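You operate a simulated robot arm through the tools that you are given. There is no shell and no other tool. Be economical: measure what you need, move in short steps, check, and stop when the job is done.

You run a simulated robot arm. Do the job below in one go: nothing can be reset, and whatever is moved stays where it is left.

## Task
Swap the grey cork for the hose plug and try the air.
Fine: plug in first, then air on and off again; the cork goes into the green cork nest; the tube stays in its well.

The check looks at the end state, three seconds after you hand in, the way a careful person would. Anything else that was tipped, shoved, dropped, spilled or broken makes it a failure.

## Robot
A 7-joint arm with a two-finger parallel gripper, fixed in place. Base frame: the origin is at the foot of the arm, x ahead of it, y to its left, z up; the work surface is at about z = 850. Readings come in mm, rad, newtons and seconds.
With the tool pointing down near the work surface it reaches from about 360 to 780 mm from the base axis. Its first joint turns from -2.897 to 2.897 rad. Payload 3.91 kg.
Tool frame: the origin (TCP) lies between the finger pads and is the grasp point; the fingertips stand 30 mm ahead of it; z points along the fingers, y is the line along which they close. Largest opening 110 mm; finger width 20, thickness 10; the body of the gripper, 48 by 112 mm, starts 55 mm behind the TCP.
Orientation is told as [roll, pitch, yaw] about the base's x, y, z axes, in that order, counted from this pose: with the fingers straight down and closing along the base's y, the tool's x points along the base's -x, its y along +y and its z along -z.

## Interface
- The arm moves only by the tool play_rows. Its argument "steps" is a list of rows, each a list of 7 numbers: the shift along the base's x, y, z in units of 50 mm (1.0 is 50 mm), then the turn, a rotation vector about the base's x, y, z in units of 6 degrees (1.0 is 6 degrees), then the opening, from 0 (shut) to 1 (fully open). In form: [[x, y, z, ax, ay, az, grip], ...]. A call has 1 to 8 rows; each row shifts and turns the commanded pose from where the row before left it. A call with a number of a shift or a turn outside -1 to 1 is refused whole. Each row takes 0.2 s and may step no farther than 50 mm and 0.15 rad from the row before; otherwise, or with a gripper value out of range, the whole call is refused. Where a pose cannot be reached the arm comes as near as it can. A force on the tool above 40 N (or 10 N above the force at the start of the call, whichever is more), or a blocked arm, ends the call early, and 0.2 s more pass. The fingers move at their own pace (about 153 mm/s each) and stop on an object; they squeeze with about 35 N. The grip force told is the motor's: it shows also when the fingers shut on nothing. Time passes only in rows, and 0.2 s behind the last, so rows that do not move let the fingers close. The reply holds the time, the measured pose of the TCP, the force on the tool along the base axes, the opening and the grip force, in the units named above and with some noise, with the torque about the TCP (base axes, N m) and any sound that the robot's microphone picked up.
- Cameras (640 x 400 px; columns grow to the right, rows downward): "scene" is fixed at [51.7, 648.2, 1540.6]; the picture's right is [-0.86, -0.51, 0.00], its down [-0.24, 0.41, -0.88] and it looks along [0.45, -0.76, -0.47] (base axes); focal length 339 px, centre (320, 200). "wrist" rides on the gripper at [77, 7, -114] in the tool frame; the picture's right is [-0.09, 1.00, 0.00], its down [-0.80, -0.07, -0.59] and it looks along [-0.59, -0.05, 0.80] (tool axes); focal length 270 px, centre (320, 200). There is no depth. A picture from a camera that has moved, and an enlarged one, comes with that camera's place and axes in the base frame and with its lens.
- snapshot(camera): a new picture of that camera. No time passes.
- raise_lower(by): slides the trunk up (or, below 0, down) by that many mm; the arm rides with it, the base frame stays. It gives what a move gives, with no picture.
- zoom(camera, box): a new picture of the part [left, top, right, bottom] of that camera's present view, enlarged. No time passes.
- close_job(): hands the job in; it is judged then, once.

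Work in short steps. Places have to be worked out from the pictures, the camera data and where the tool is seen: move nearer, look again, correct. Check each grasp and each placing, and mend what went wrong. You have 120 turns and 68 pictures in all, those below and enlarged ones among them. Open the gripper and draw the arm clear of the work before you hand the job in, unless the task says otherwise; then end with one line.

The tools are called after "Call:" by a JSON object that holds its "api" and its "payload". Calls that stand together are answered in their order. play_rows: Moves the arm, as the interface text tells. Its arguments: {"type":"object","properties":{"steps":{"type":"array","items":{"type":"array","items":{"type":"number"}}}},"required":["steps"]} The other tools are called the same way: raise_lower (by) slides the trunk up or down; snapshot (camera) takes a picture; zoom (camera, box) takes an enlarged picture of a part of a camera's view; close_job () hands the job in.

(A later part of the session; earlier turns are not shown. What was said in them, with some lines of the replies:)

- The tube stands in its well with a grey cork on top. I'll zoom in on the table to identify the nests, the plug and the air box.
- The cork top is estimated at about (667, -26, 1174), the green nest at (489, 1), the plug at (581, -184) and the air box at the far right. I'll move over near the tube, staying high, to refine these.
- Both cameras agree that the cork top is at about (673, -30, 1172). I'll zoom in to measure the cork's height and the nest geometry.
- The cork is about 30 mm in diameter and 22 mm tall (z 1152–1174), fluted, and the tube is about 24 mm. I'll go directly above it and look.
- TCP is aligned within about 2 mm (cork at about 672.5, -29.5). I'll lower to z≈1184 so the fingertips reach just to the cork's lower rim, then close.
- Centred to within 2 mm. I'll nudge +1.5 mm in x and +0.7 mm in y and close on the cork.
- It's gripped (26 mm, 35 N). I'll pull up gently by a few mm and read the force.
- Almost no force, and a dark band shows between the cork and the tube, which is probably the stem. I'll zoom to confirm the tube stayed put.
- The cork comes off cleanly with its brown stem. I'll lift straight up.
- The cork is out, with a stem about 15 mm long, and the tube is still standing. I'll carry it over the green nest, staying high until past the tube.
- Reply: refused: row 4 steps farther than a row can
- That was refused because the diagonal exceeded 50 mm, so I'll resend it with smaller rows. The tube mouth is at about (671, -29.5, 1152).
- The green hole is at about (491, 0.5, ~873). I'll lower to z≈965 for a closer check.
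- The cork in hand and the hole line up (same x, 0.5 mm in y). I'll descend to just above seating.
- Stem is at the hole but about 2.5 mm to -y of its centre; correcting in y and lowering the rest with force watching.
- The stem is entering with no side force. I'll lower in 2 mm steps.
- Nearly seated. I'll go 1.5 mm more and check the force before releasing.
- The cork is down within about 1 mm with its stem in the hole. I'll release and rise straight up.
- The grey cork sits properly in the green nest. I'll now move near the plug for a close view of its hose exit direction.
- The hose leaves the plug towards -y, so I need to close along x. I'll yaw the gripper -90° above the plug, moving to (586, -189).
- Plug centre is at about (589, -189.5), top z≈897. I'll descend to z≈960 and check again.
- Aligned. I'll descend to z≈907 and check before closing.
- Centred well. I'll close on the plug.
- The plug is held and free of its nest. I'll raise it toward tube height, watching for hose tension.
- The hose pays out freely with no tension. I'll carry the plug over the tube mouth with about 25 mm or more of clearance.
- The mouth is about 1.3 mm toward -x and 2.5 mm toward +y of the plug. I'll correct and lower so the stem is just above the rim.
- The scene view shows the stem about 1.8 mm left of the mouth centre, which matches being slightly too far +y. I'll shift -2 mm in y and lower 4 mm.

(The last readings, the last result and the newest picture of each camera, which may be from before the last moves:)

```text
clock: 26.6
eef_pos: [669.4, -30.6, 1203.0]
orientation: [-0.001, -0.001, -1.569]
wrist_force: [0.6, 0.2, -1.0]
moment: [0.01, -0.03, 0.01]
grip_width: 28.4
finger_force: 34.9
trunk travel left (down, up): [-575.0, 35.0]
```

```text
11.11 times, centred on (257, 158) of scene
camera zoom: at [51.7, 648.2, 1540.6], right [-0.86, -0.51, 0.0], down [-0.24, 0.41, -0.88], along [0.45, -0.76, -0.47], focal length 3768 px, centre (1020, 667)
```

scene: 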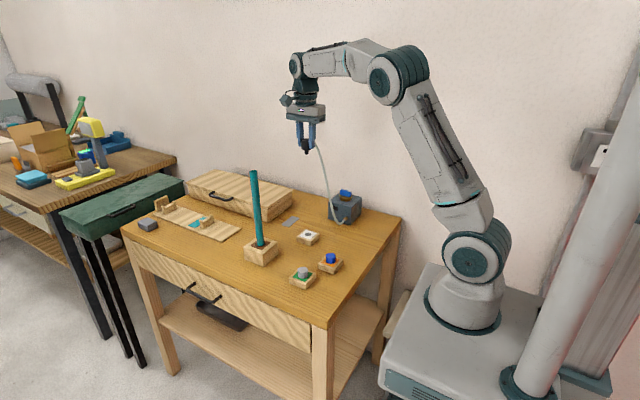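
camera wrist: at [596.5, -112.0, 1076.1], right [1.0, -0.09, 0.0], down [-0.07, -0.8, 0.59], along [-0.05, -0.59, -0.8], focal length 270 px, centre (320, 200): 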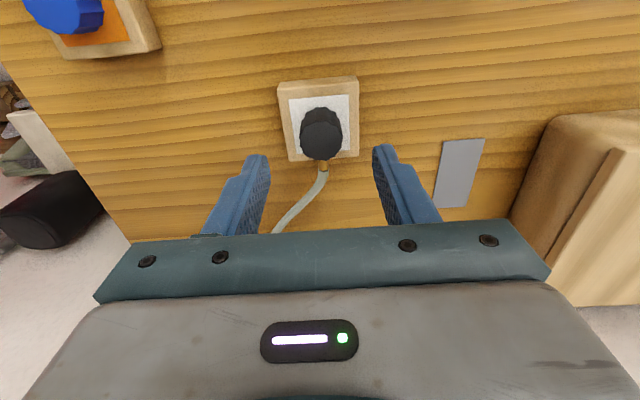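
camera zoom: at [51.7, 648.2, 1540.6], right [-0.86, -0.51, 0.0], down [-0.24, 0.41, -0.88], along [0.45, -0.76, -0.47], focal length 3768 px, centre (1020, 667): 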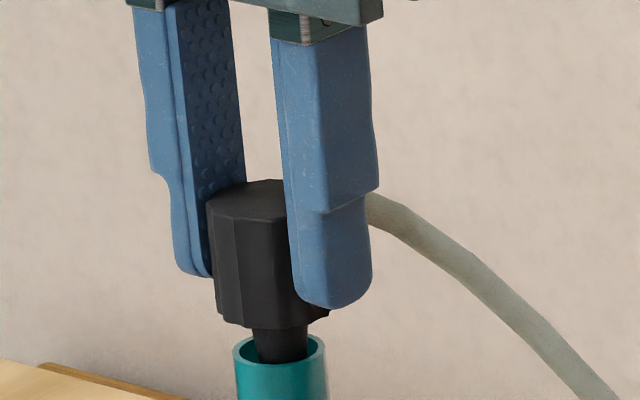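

The stem is centred and entering the mouth. I'll lower in small steps with force watching.

Call:
{"api": "play_rows", "payload": {"steps": [[0, 0, -0.05, 0, 0, 0, 0.2], [0, 0, -0.05, 0, 0, 0, 0.2], [0, 0, -0.05, 0, 0, 0, 0.2], [0, 0, 0, 0, 0, 0, 0.2]]}}

Call:
{"api": "zoom", "payload": {"camera": "scene", "box": [233, 140, 281, 176]}}

```text
clock: 27.6
eef_pos: [669.0, -28.8, 1196.1]
orientation: [0.0, -0.002, -1.57]
wrist_force: [-0.1, 0.0, -0.6]
moment: [0.01, 0.0, -0.01]
grip_width: 28.5
finger_force: 35.3
trunk travel left (down, up): [-575.0, 35.0]
```

```text
11.11 times, centred on (257, 158) of scene
camera zoom: at [51.7, 648.2, 1540.6], right [-0.86, -0.51, 0.0], down [-0.24, 0.41, -0.88], along [0.45, -0.76, -0.47], focal length 3768 px, centre (1020, 667)
```

zoom: 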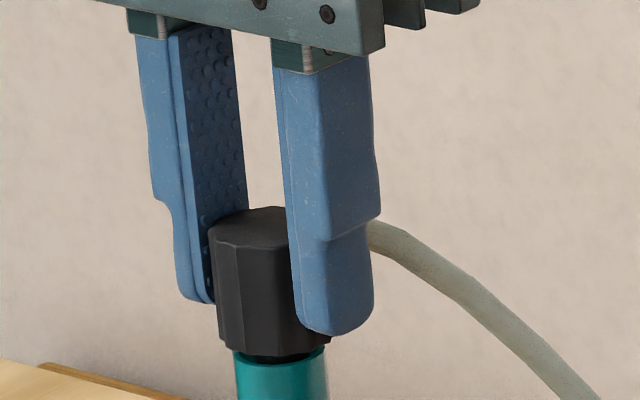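

About 4 mm remains to seating. I'll continue in 1 mm steps.

Call:
{"api": "play_rows", "payload": {"steps": [[0, 0, -0.03, 0, 0, 0, 0.2], [0, 0, -0.03, 0, 0, 0, 0.2], [0, 0, -0.03, 0, 0, 0, 0.2], [0, 0, 0, 0, 0, 0, 0.2]]}}

Call:
{"api": "zoom", "payload": {"camera": "scene", "box": [233, 146, 281, 182]}}

```text
clock: 28.6
eef_pos: [669.6, -30.5, 1192.7]
orientation: [0.0, 0.001, -1.569]
wrist_force: [-0.4, -0.4, 1.8]
moment: [0.02, 0.03, -0.05]
grip_width: 28.2
finger_force: 34.9
trunk travel left (down, up): [-575.0, 35.0]
```

```text
11.11 times, centred on (257, 164) of scene
camera zoom: at [51.7, 648.2, 1540.6], right [-0.86, -0.51, 0.0], down [-0.24, 0.41, -0.88], along [0.45, -0.76, -0.47], focal length 3768 px, centre (1020, 600)
```

zoom: 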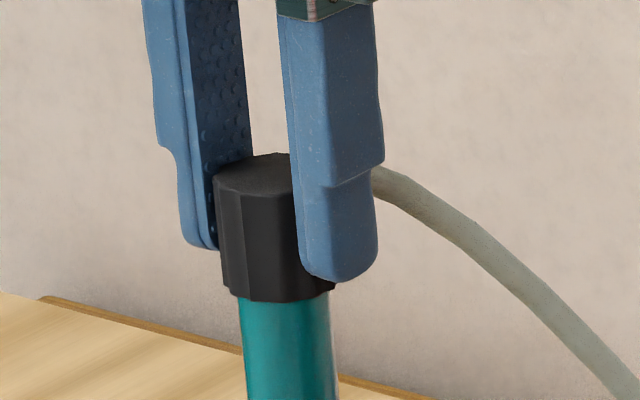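

It's seated over the rim with a light contact force (1.8 N). I'll press 1.5 mm more to make sure it's home.

Call:
{"api": "play_rows", "payload": {"steps": [[0, 0, -0.02, 0, 0, 0, 0.2], [0, 0, -0.02, 0, 0, 0, 0.2], [0, 0, 0, 0, 0, 0, 0.2]]}}

```text
clock: 29.4
eef_pos: [668.3, -29.8, 1192.1]
orientation: [0.003, 0.0, -1.571]
wrist_force: [0.3, 0.5, 14.0]
moment: [-0.02, -0.05, -0.01]
grip_width: 28.2
finger_force: 35.0
trunk travel left (down, up): [-575.0, 35.0]
```

14 N of resistance, so it's fully seated. I'll relax the press, open slowly, and rise.

Call:
{"api": "play_rows", "payload": {"steps": [[0, 0, 0.035, 0, 0, 0, 0.2], [0, 0, 0, 0, 0, 0, 0.3], [0, 0, 0, 0, 0, 0, 0.45], [0, 0, 0, 0, 0, 0, 0.5], [0, 0, 0.3, 0, 0, 0, 0.5], [0, 0, 0.8, 0, 0, 0, 0.5], [0, 0, 0.8, 0, 0, 0, 0.5]]}}

Call:
{"api": "snapshot", "payload": {"camera": "scene"}}

Call:
{"api": "snapshot", "payload": {"camera": "wrist"}}

```text
clock: 31.0
eef_pos: [669.3, -29.7, 1286.1]
orientation: [-0.002, -0.002, -1.571]
wrist_force: [0.6, -0.4, -0.5]
moment: [0.04, -0.03, 0.01]
grip_width: 54.9
finger_force: 0.0
trunk travel left (down, up): [-575.0, 35.0]
```

```text
22 pictures are left
```

scene: 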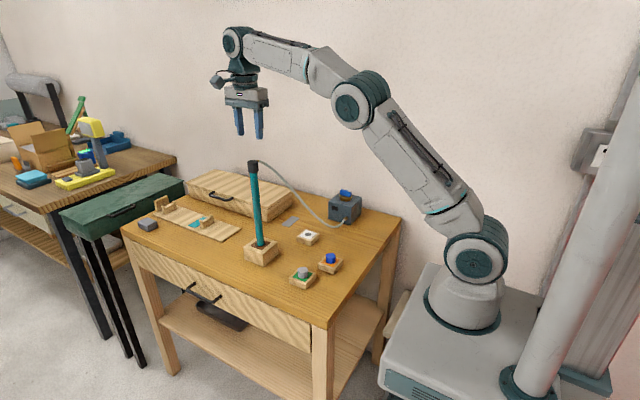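

```text
21 pictures are left
camera wrist: at [676.0, 46.2, 1402.2], right [1.0, -0.09, 0.0], down [-0.07, -0.8, 0.59], along [-0.05, -0.59, -0.8], focal length 270 px, centre (320, 200)
```

wrist: 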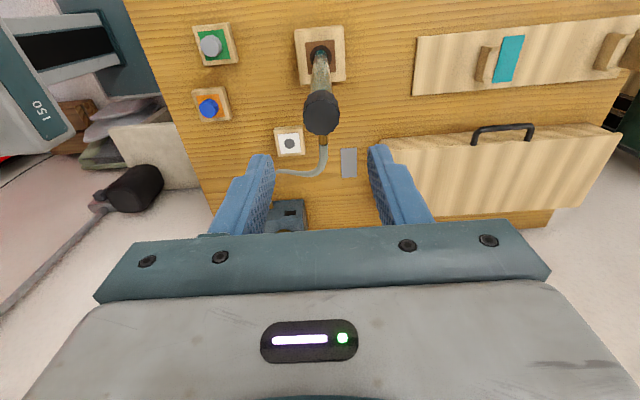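

The plug is in and the tube stands in its well. The valve handle works out at about (543, -378, 972), lying along x with its white mark at the -x end. I'll travel high above the hose to it, yawing back to 0 on the way.

Call:
{"api": "play_rows", "payload": {"steps": [[-0.28, -0.8, 0, 0, 0, 1, 0.5], [-0.28, -0.8, 0, 0, 0, 1, 0.5], [-0.28, -0.8, 0, 0, 0, 1, 0.5], [-0.28, -0.8, 0, 0, 0, 1, 0.5], [-0.28, -0.8, 0, 0, 0, 1, 0.5], [-0.28, -0.8, 0, 0, 0, 1, 0.5], [-0.28, -0.8, 0, 0, 0, 1, 0.5], [-0.28, -0.8, 0, 0, 0, 1, 0.5]]}}

Call:
{"api": "play_rows", "payload": {"steps": [[-0.28, -0.6, 0, 0, 0, 1, 0.5], [0, 0, -0.5, 0, 0, 1, 0.5], [0, 0, -0.6, 0, 0, 1, 0.5], [0, 0, -0.6, 0, 0, 1, 0.5], [0, 0, -0.6, 0, 0, 1, 0.5], [0, 0, -0.6, 0, 0, 1, 0.5], [0, 0, 0, 0, 0, 1, 0.5], [0, 0, 0, 0, 0, 0, 0.5]]}}

Call:
{"api": "snapshot", "payload": {"camera": "wrist"}}

Call:
{"api": "snapshot", "payload": {"camera": "scene"}}

```text
clock: 32.8
eef_pos: [559.6, -351.5, 1286.2]
orientation: [-0.002, 0.0, -0.731]
wrist_force: [-1.2, -0.4, 0.4]
moment: [0.02, -0.02, -0.02]
grip_width: 54.9
finger_force: 0.0
trunk travel left (down, up): [-575.0, 35.0]
```

```text
clock: 34.6
eef_pos: [543.6, -379.8, 1141.7]
orientation: [0.0, 0.0, 0.003]
wrist_force: [0.2, 0.7, 0.1]
moment: [-0.06, -0.01, -0.01]
grip_width: 55.1
finger_force: 0.0
trunk travel left (down, up): [-575.0, 35.0]
```

```text
20 pictures are left
camera wrist: at [467.0, -374.6, 1257.0], right [0.09, 1.0, 0.0], down [0.8, -0.07, 0.59], along [0.59, -0.05, -0.8], focal length 270 px, centre (320, 200)
```

wrist: 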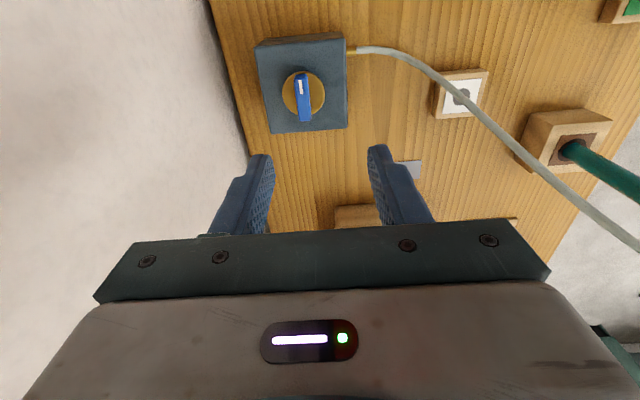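

```text
19 pictures are left
```

scene: 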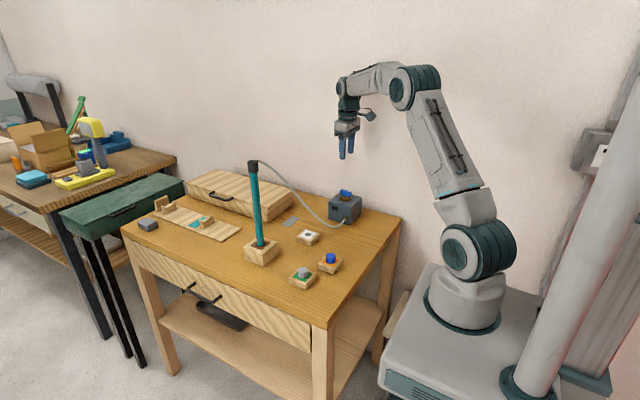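

The valve is at about (545, -397). I'll zoom in to look at the handle orientation and any on/off marks.

Call:
{"api": "zoom", "payload": {"camera": "wrist", "box": [240, 20, 370, 150]}}

Call:
{"api": "zoom", "payload": {"camera": "scene", "box": [320, 180, 370, 230]}}

```text
3.08 times, centred on (305, 85) of wrist
camera zoom: at [467.0, -374.6, 1257.0], right [0.09, 1.0, 0.0], down [0.8, -0.07, 0.59], along [0.59, -0.05, -0.8], focal length 832 px, centre (366, 554)
```

zoom: 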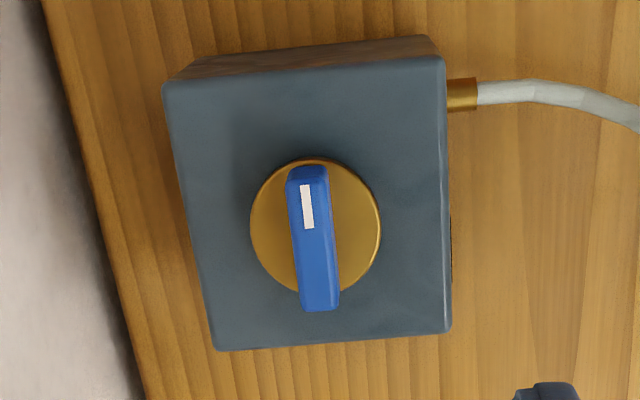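

```text
8.00 times, centred on (345, 205) of scene
camera zoom: at [51.7, 648.2, 1540.6], right [-0.86, -0.51, 0.0], down [-0.24, 0.41, -0.88], along [0.45, -0.76, -0.47], focal length 2713 px, centre (120, 160)
```

zoom: 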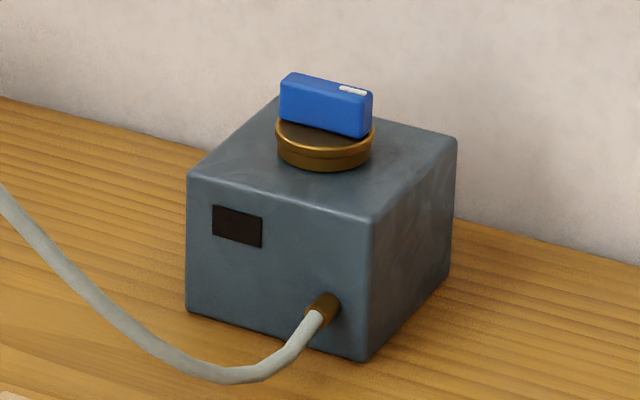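

The handle lies exactly along x, about 12 mm wide, centre about (545, -397), top z≈966. There are no on/off marks. I'll descend to z≈1025 and re-check alignment.

Call:
{"api": "play_rows", "payload": {"steps": [[0.02, -0.35, -0.6, 0, 0, 0, 0.45], [0, 0, -0.8, 0, 0, 0, 0.45], [0, 0, -0.9, 0, 0, 0, 0.45], [0, 0, 0, 0, 0, 0, 0.45]]}}

Call:
{"api": "zoom", "payload": {"camera": "wrist", "box": [220, 60, 420, 240]}}

Call:
{"api": "zoom", "payload": {"camera": "scene", "box": [310, 150, 390, 230]}}

```text
clock: 35.6
eef_pos: [545.9, -397.5, 1025.1]
orientation: [0.002, 0.0, 0.002]
wrist_force: [0.8, 0.7, -0.3]
moment: [-0.02, 0.02, -0.01]
grip_width: 49.4
finger_force: 0.2
trunk travel left (down, up): [-575.0, 35.0]
```

```text
2.22 times, centred on (320, 150) of wrist
camera zoom: at [469.5, -392.1, 1140.4], right [0.09, 1.0, 0.0], down [0.8, -0.07, 0.59], along [0.59, -0.05, -0.8], focal length 601 px, centre (320, 311)
```

zoom: 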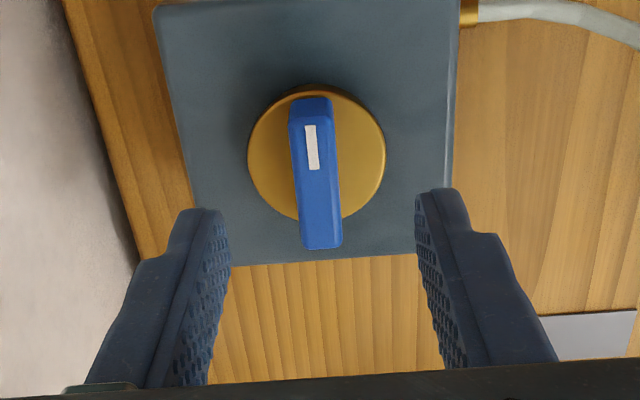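

```text
5.00 times, centred on (350, 190) of scene
camera zoom: at [51.7, 648.2, 1540.6], right [-0.86, -0.51, 0.0], down [-0.24, 0.41, -0.88], along [0.45, -0.76, -0.47], focal length 1696 px, centre (170, 250)
```

zoom: 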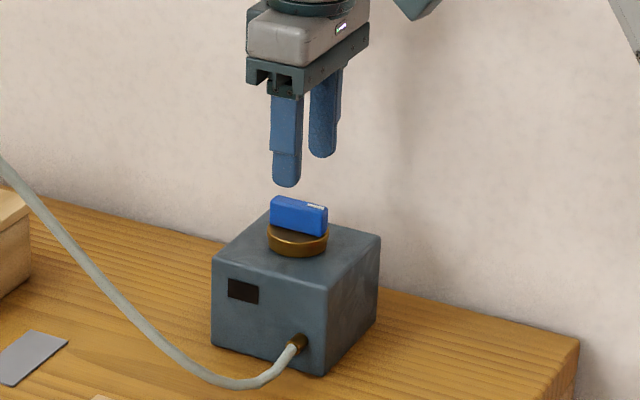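

The pivot is at about (549, -399). I'll shift +3 mm in x and -1.3 mm in y, descend to TCP z≈981 and check the grasp height before closing.

Call:
{"api": "play_rows", "payload": {"steps": [[0.06, -0.026, -0.4, 0, 0, 0, 0.45], [0, 0, -0.35, 0, 0, 0, 0.45], [0, 0, -0.13, 0, 0, 0, 0.45], [0, 0, 0, 0, 0, 0, 0.45]]}}

Call:
{"api": "zoom", "payload": {"camera": "wrist", "box": [220, 60, 420, 240]}}

Call:
{"api": "zoom", "payload": {"camera": "scene", "box": [320, 170, 370, 220]}}

```text
clock: 36.6
eef_pos: [547.9, -399.8, 983.1]
orientation: [0.0, 0.001, 0.0]
wrist_force: [-0.2, 0.8, 0.7]
moment: [-0.02, -0.03, 0.02]
grip_width: 49.4
finger_force: 0.1
trunk travel left (down, up): [-575.0, 35.0]
```

```text
2.22 times, centred on (320, 150) of wrist
camera zoom: at [471.1, -393.5, 1097.0], right [0.09, 1.0, 0.0], down [0.8, -0.07, 0.59], along [0.59, -0.05, -0.8], focal length 601 px, centre (320, 311)
```

zoom: 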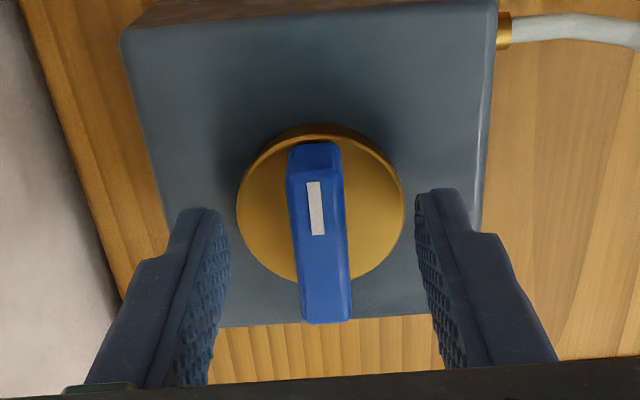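

```text
8.00 times, centred on (345, 195) of scene
camera zoom: at [51.7, 648.2, 1540.6], right [-0.86, -0.51, 0.0], down [-0.24, 0.41, -0.88], along [0.45, -0.76, -0.47], focal length 2713 px, centre (120, 240)
```

zoom: 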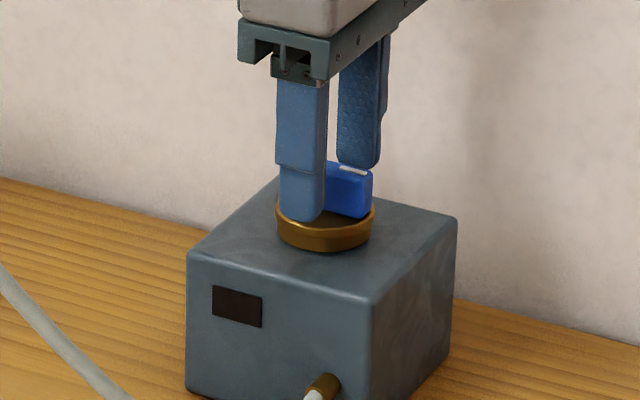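

Well centred. I'll lower 3 mm more and close on the handle.

Call:
{"api": "play_rows", "payload": {"steps": [[0, 0, -0.06, 0, 0, 0, 0.3], [0, 0, 0, 0, 0, 0, 0.15], [0, 0, 0, 0, 0, 0, 0.05], [0, 0, 0, 0, 0, 0, 0.05], [0, 0, 0, 0, 0, 0, 0.05]]}}

```text
clock: 37.8
eef_pos: [546.8, -399.0, 978.9]
orientation: [0.0, 0.0, 0.0]
wrist_force: [0.2, -1.8, -1.1]
moment: [-0.04, -0.28, 0.0]
grip_width: 14.1
finger_force: 44.9
trunk travel left (down, up): [-575.0, 35.0]
```

The handle is gripped (14 mm). I'll test-turn by +12° (counter-clockwise) and read the torque.

Call:
{"api": "play_rows", "payload": {"steps": [[0, 0, 0, 0, 0, 0.5, 0.05], [0, 0, 0, 0, 0, 0.5, 0.05], [0, 0, 0, 0, 0, 1, 0.05], [0, 0, 0, 0, 0, 0, 0.05]]}}

```text
clock: 38.8
eef_pos: [549.0, -400.1, 979.6]
orientation: [0.0, 0.001, 0.211]
wrist_force: [2.0, -4.2, -0.7]
moment: [-0.13, 0.05, -0.01]
grip_width: 13.9
finger_force: 44.6
trunk travel left (down, up): [-575.0, 35.0]
```

It turns freely in +yaw with negligible torque. I'll continue in that direction, watching the torque and listening for sound.

Call:
{"api": "play_rows", "payload": {"steps": [[0, 0, 0, 0, 0, 1, 0.05], [0, 0, 0, 0, 0, 1, 0.05], [0, 0, 0, 0, 0, 1, 0.05], [0, 0, 0, 0, 0, 1, 0.05], [0, 0, 0, 0, 0, 0, 0.05]]}}

Call:
{"api": "zoom", "payload": {"camera": "wrist", "box": [220, 60, 420, 240]}}

```text
clock: 40.0
eef_pos: [547.1, -400.0, 978.9]
orientation: [0.002, 0.0, 0.631]
wrist_force: [7.5, -12.3, -7.4]
moment: [-0.43, -0.21, -0.05]
grip_width: 13.8
finger_force: 45.2
trunk travel left (down, up): [-575.0, 35.0]
```

```text
2.22 times, centred on (320, 150) of wrist
camera zoom: at [482.3, -441.5, 1094.2], right [-0.52, 0.86, 0.0], down [0.69, 0.41, 0.59], along [0.51, 0.31, -0.8], focal length 601 px, centre (320, 311)
```

zoom: 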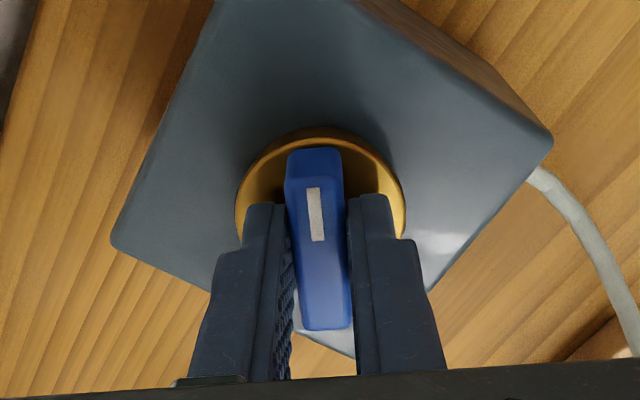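

The handle follows (36° so far). The side force suggests the pivot is about 2.7 mm further in +x than my grip, so I'll compensate along the arc while I continue turning.

Call:
{"api": "play_rows", "payload": {"steps": [[0.016, -0.032, 0, 0, 0, 0, 0.05], [0.005, -0.006, 0, 0, 0, 1, 0.05], [0.006, -0.006, 0, 0, 0, 1, 0.05], [0, 0, 0, 0, 0, 0, 0.05]]}}

Call:
{"api": "zoom", "payload": {"camera": "scene", "box": [300, 120, 400, 230]}}

```text
clock: 41.0
eef_pos: [548.0, -401.1, 979.8]
orientation: [0.001, -0.001, 0.84]
wrist_force: [1.1, -5.0, -3.1]
moment: [-0.07, -0.05, 0.0]
grip_width: 13.6
finger_force: 45.0
trunk travel left (down, up): [-575.0, 35.0]
```

```text
3.64 times, centred on (350, 175) of scene
camera zoom: at [51.7, 648.2, 1540.6], right [-0.86, -0.51, 0.0], down [-0.24, 0.41, -0.88], along [0.45, -0.76, -0.47], focal length 1233 px, centre (211, 291)
```

zoom: 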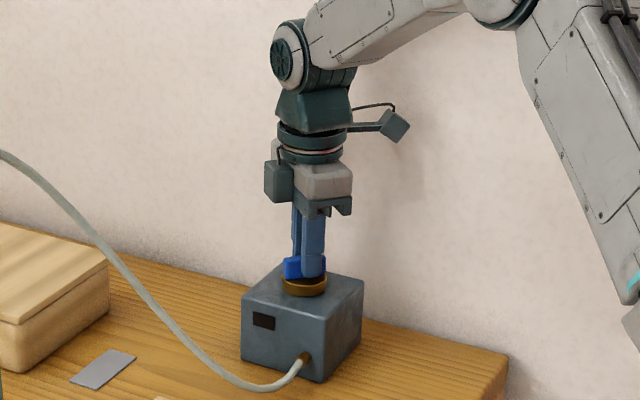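

Forces dropped and nothing is near the wall yet. I'll continue to ~90° in stages, watching for a stop.

Call:
{"api": "play_rows", "payload": {"steps": [[0.007, -0.02, 0, 0, 0, 1, 0.05], [0.007, -0.008, 0, 0, 0, 1, 0.05], [0.007, -0.006, 0, 0, 0, 1, 0.05], [0.006, -0.004, 0, 0, 0, 1, 0.05], [0, 0, 0, 0, 0, 0, 0.05]]}}

```text
clock: 42.2
eef_pos: [549.3, -401.9, 978.3]
orientation: [0.001, 0.0, 1.259]
wrist_force: [-10.7, 8.4, -7.5]
moment: [-0.71, 0.41, 0.05]
grip_width: 13.7
finger_force: 44.9
trunk travel left (down, up): [-575.0, 35.0]
```

Side force has reversed, so I over-compensated slightly. I'll back off 0.8 mm and continue the last 18°.

Call:
{"api": "play_rows", "payload": {"steps": [[-0.018, 0.014, 0, 0, 0, 0, 0.05], [0, 0, 0, 0, 0, 1, 0.05], [0, 0, 0, 0, 0, 1, 0.05], [0, 0, 0, 0, 0, 0.95, 0.05], [0, 0, 0, 0, 0, 0, 0.05]]}}

Call:
{"api": "zoom", "payload": {"camera": "scene", "box": [300, 120, 400, 230]}}

```text
clock: 43.4
eef_pos: [550.8, -401.9, 980.0]
orientation: [0.0, -0.001, 1.567]
wrist_force: [-1.3, 3.4, -9.8]
moment: [0.95, -0.08, 0.01]
grip_width: 13.8
finger_force: 45.0
trunk travel left (down, up): [-575.0, 35.0]
```

```text
3.64 times, centred on (350, 175) of scene
camera zoom: at [51.7, 648.2, 1540.6], right [-0.86, -0.51, 0.0], down [-0.24, 0.41, -0.88], along [0.45, -0.76, -0.47], focal length 1233 px, centre (211, 291)
```

zoom: 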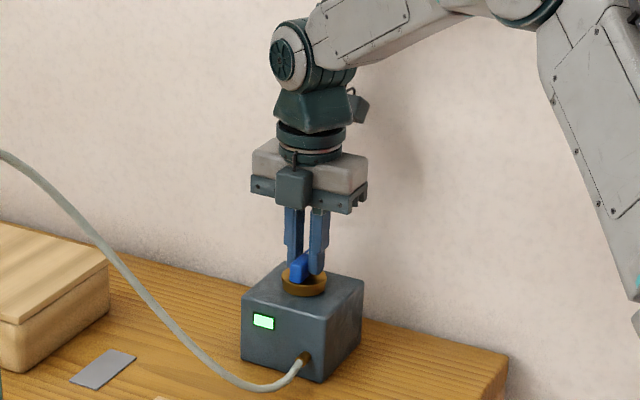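

The indicator lit green, so the air is on. I'll hold about 1 s, then turn back the other way.

Call:
{"api": "play_rows", "payload": {"steps": [[0, 0, 0, 0, 0, 0, 0.05], [0, 0, 0, 0, 0, 0, 0.05], [0, 0, 0, 0, 0, 0, 0.05], [0, 0, 0, 0, 0, 0, 0.05], [0, 0, 0, 0, 0, 0, 0.05]]}}

Call:
{"api": "play_rows", "payload": {"steps": [[-0.004, 0.002, 0.004, 0, 0, -1, 0.05], [-0.004, 0.002, 0.004, 0, 0, -1, 0.05], [-0.004, 0.002, 0, 0, 0, -1, 0.05], [-0.004, 0.002, 0, 0, 0, -1, 0.05], [0, 0, 0, 0, 0, 0, 0.05]]}}

```text
clock: 44.6
eef_pos: [550.0, -401.7, 979.3]
orientation: [0.0, -0.001, 1.568]
wrist_force: [1.0, 0.8, -8.9]
moment: [0.94, -0.06, 0.02]
grip_width: 13.7
finger_force: 45.0
trunk travel left (down, up): [-575.0, 35.0]
```

```text
clock: 45.8
eef_pos: [548.9, -401.8, 978.9]
orientation: [0.001, 0.001, 1.148]
wrist_force: [-0.1, 4.6, -12.8]
moment: [0.43, -0.28, -0.01]
grip_width: 14.2
finger_force: 45.5
trunk travel left (down, up): [-575.0, 35.0]
```

Forces are modest. I'll continue turning back, with more +y compensation in this half.

Call:
{"api": "play_rows", "payload": {"steps": [[-0.003, 0.008, 0.01, 0, 0, -1, 0.05], [-0.003, 0.005, 0.01, 0, 0, -1, 0.05], [-0.003, 0.005, 0, 0, 0, -1, 0.05], [-0.003, 0.005, 0, 0, 0, -1, 0.05], [0, 0, 0, 0, 0, 0, 0.05]]}}

Call:
{"api": "play_rows", "payload": {"steps": [[-0.003, 0.006, 0, 0, 0, -1, 0.05], [-0.002, 0.006, 0, 0, 0, -1, 0.05], [-0.002, 0.006, 0, 0, 0, -1, 0.05], [0, 0.006, 0, 0, 0, -1, 0.05], [0, 0, 0, 0, 0, 0, 0.05]]}}

```text
clock: 47.0
eef_pos: [548.2, -401.3, 981.2]
orientation: [0.003, 0.001, 0.726]
wrist_force: [-3.8, 3.4, -22.3]
moment: [0.32, -0.66, 0.0]
grip_width: 13.8
finger_force: 44.9
trunk travel left (down, up): [-575.0, 35.0]
```

```text
clock: 48.2
eef_pos: [547.4, -400.1, 979.1]
orientation: [0.002, 0.002, 0.307]
wrist_force: [-8.7, 5.4, -25.9]
moment: [-0.07, -0.15, -0.01]
grip_width: 13.7
finger_force: 45.0
trunk travel left (down, up): [-575.0, 35.0]
```

Vertical force is -26 N because I crept upward, so I'll lower about 1 mm and finish the remaining 17.5°.

Call:
{"api": "play_rows", "payload": {"steps": [[-0.01, 0.006, -0.022, 0, 0, 0, 0.05], [0, 0.006, 0, 0, 0, -1, 0.05], [0, 0.006, 0, 0, 0, -1, 0.05], [0, 0.004, 0, 0, 0, -0.93, 0.05], [0, 0, 0, 0, 0, 0, 0.05]]}}

Call:
{"api": "zoom", "payload": {"camera": "scene", "box": [300, 120, 400, 230]}}

```text
clock: 49.4
eef_pos: [548.6, -398.4, 980.4]
orientation: [0.0, 0.001, 0.003]
wrist_force: [-2.3, -0.9, -12.8]
moment: [-0.02, 1.33, 0.01]
grip_width: 13.9
finger_force: 45.0
trunk travel left (down, up): [-575.0, 35.0]
```

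```text
3.64 times, centred on (350, 175) of scene
camera zoom: at [51.7, 648.2, 1540.6], right [-0.86, -0.51, 0.0], down [-0.24, 0.41, -0.88], along [0.45, -0.76, -0.47], focal length 1233 px, centre (211, 291)
```

zoom: 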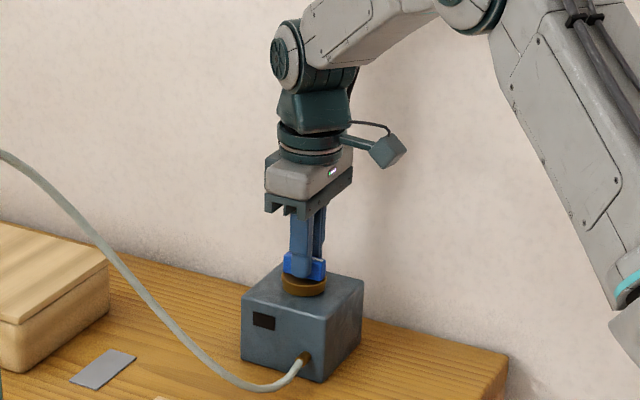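

The indicator is dark and the handle is back along x, so the air is off. I'll ease the load, release and rise straight up.

Call:
{"api": "play_rows", "payload": {"steps": [[0, 0, -0.015, 0, 0, 0, 0.05], [0, 0, 0, 0, 0, 0, 0.2], [0, 0, 0, 0, 0, 0, 0.45], [0, 0, 0.4, 0, 0, 0, 0.45], [0, 0, 0.8, 0, 0, 0, 0.45], [0, 0, 0.9, 0, 0, 0, 0.45], [0, 0, 0.9, 0, 0, 0, 0.45], [0, 0, 0.9, 0, 0, 0, 0.45]]}}

Call:
{"api": "play_rows", "payload": {"steps": [[-0.6, 0, 0.7, 0, 0, 0, 0.5], [-0.6, 0.3, 0.7, 0, 0, 0, 0.5], [-0.6, 0.5, 0.4, 0, 0, 0, 0.5], [-0.6, 0.5, 0, 0, 0, 0, 0.5], [0, 0, 0, 0, 0, 0, 0.5]]}}

Call:
{"api": "snapshot", "payload": {"camera": "scene"}}

Call:
{"api": "zoom", "payload": {"camera": "scene", "box": [220, 150, 380, 300]}}

Call:
{"api": "zoom", "payload": {"camera": "scene", "box": [233, 146, 281, 182]}}

```text
clock: 51.2
eef_pos: [546.9, -400.3, 1176.0]
orientation: [0.0, 0.0, 0.004]
wrist_force: [0.9, 0.0, 0.6]
moment: [0.03, 0.0, 0.0]
grip_width: 49.3
finger_force: 0.0
trunk travel left (down, up): [-575.0, 35.0]
```

```text
clock: 52.4
eef_pos: [428.8, -335.6, 1261.4]
orientation: [0.002, -0.002, 0.005]
wrist_force: [-0.1, -0.5, -0.6]
moment: [0.02, 0.0, 0.02]
grip_width: 55.1
finger_force: 0.1
trunk travel left (down, up): [-575.0, 35.0]
```

```text
8 pictures are left
```

scene: 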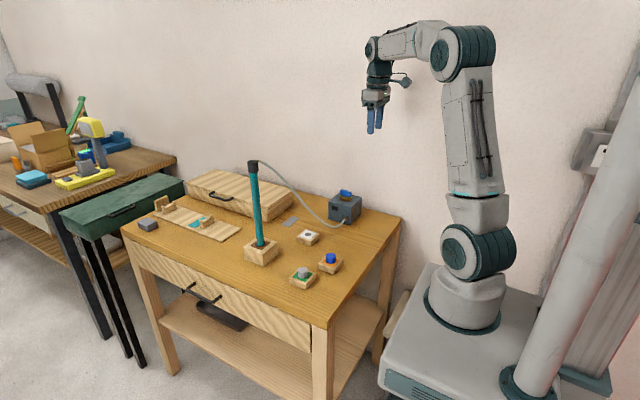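

```text
2.67 times, centred on (300, 225) of scene
camera zoom: at [51.7, 648.2, 1540.6], right [-0.86, -0.51, 0.0], down [-0.24, 0.41, -0.88], along [0.45, -0.76, -0.47], focal length 904 px, centre (373, 133)
```

zoom: 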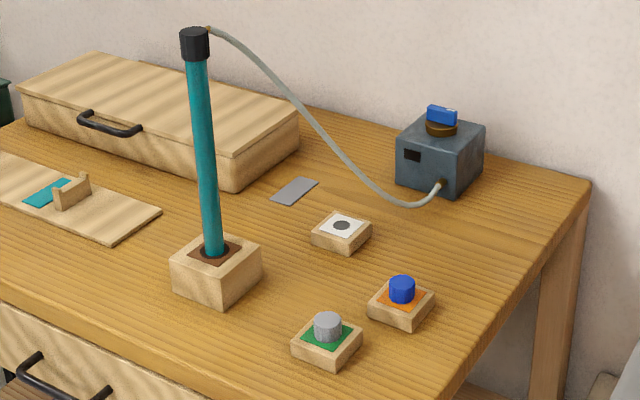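

```text
11.11 times, centred on (257, 164) of scene
camera zoom: at [51.7, 648.2, 1540.6], right [-0.86, -0.51, 0.0], down [-0.24, 0.41, -0.88], along [0.45, -0.76, -0.47], focal length 3768 px, centre (1020, 600)
```

zoom: 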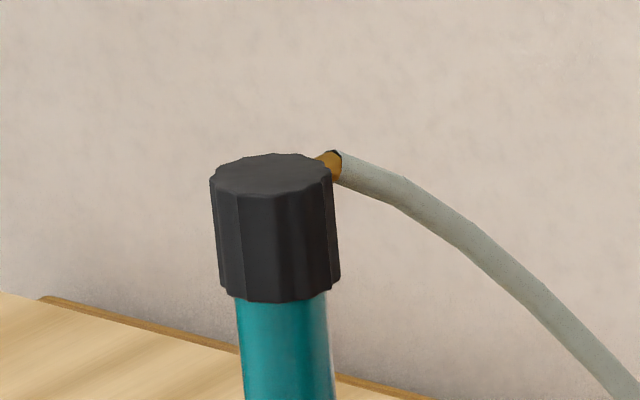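

The plug is seated on the tube, the cork is in the green nest, the tube is in its well, the air is off and nothing else has moved. The arm is clear with the gripper open, so I'm handing in.

Call:
{"api": "close_job", "payload": {}}

```text
The job is handed in.
```

The hose plug is now in the tube in place of the grey cork, the air was turned on (the indicator lit green) and off again, the cork is in the green nest, and the tube is still in its well.
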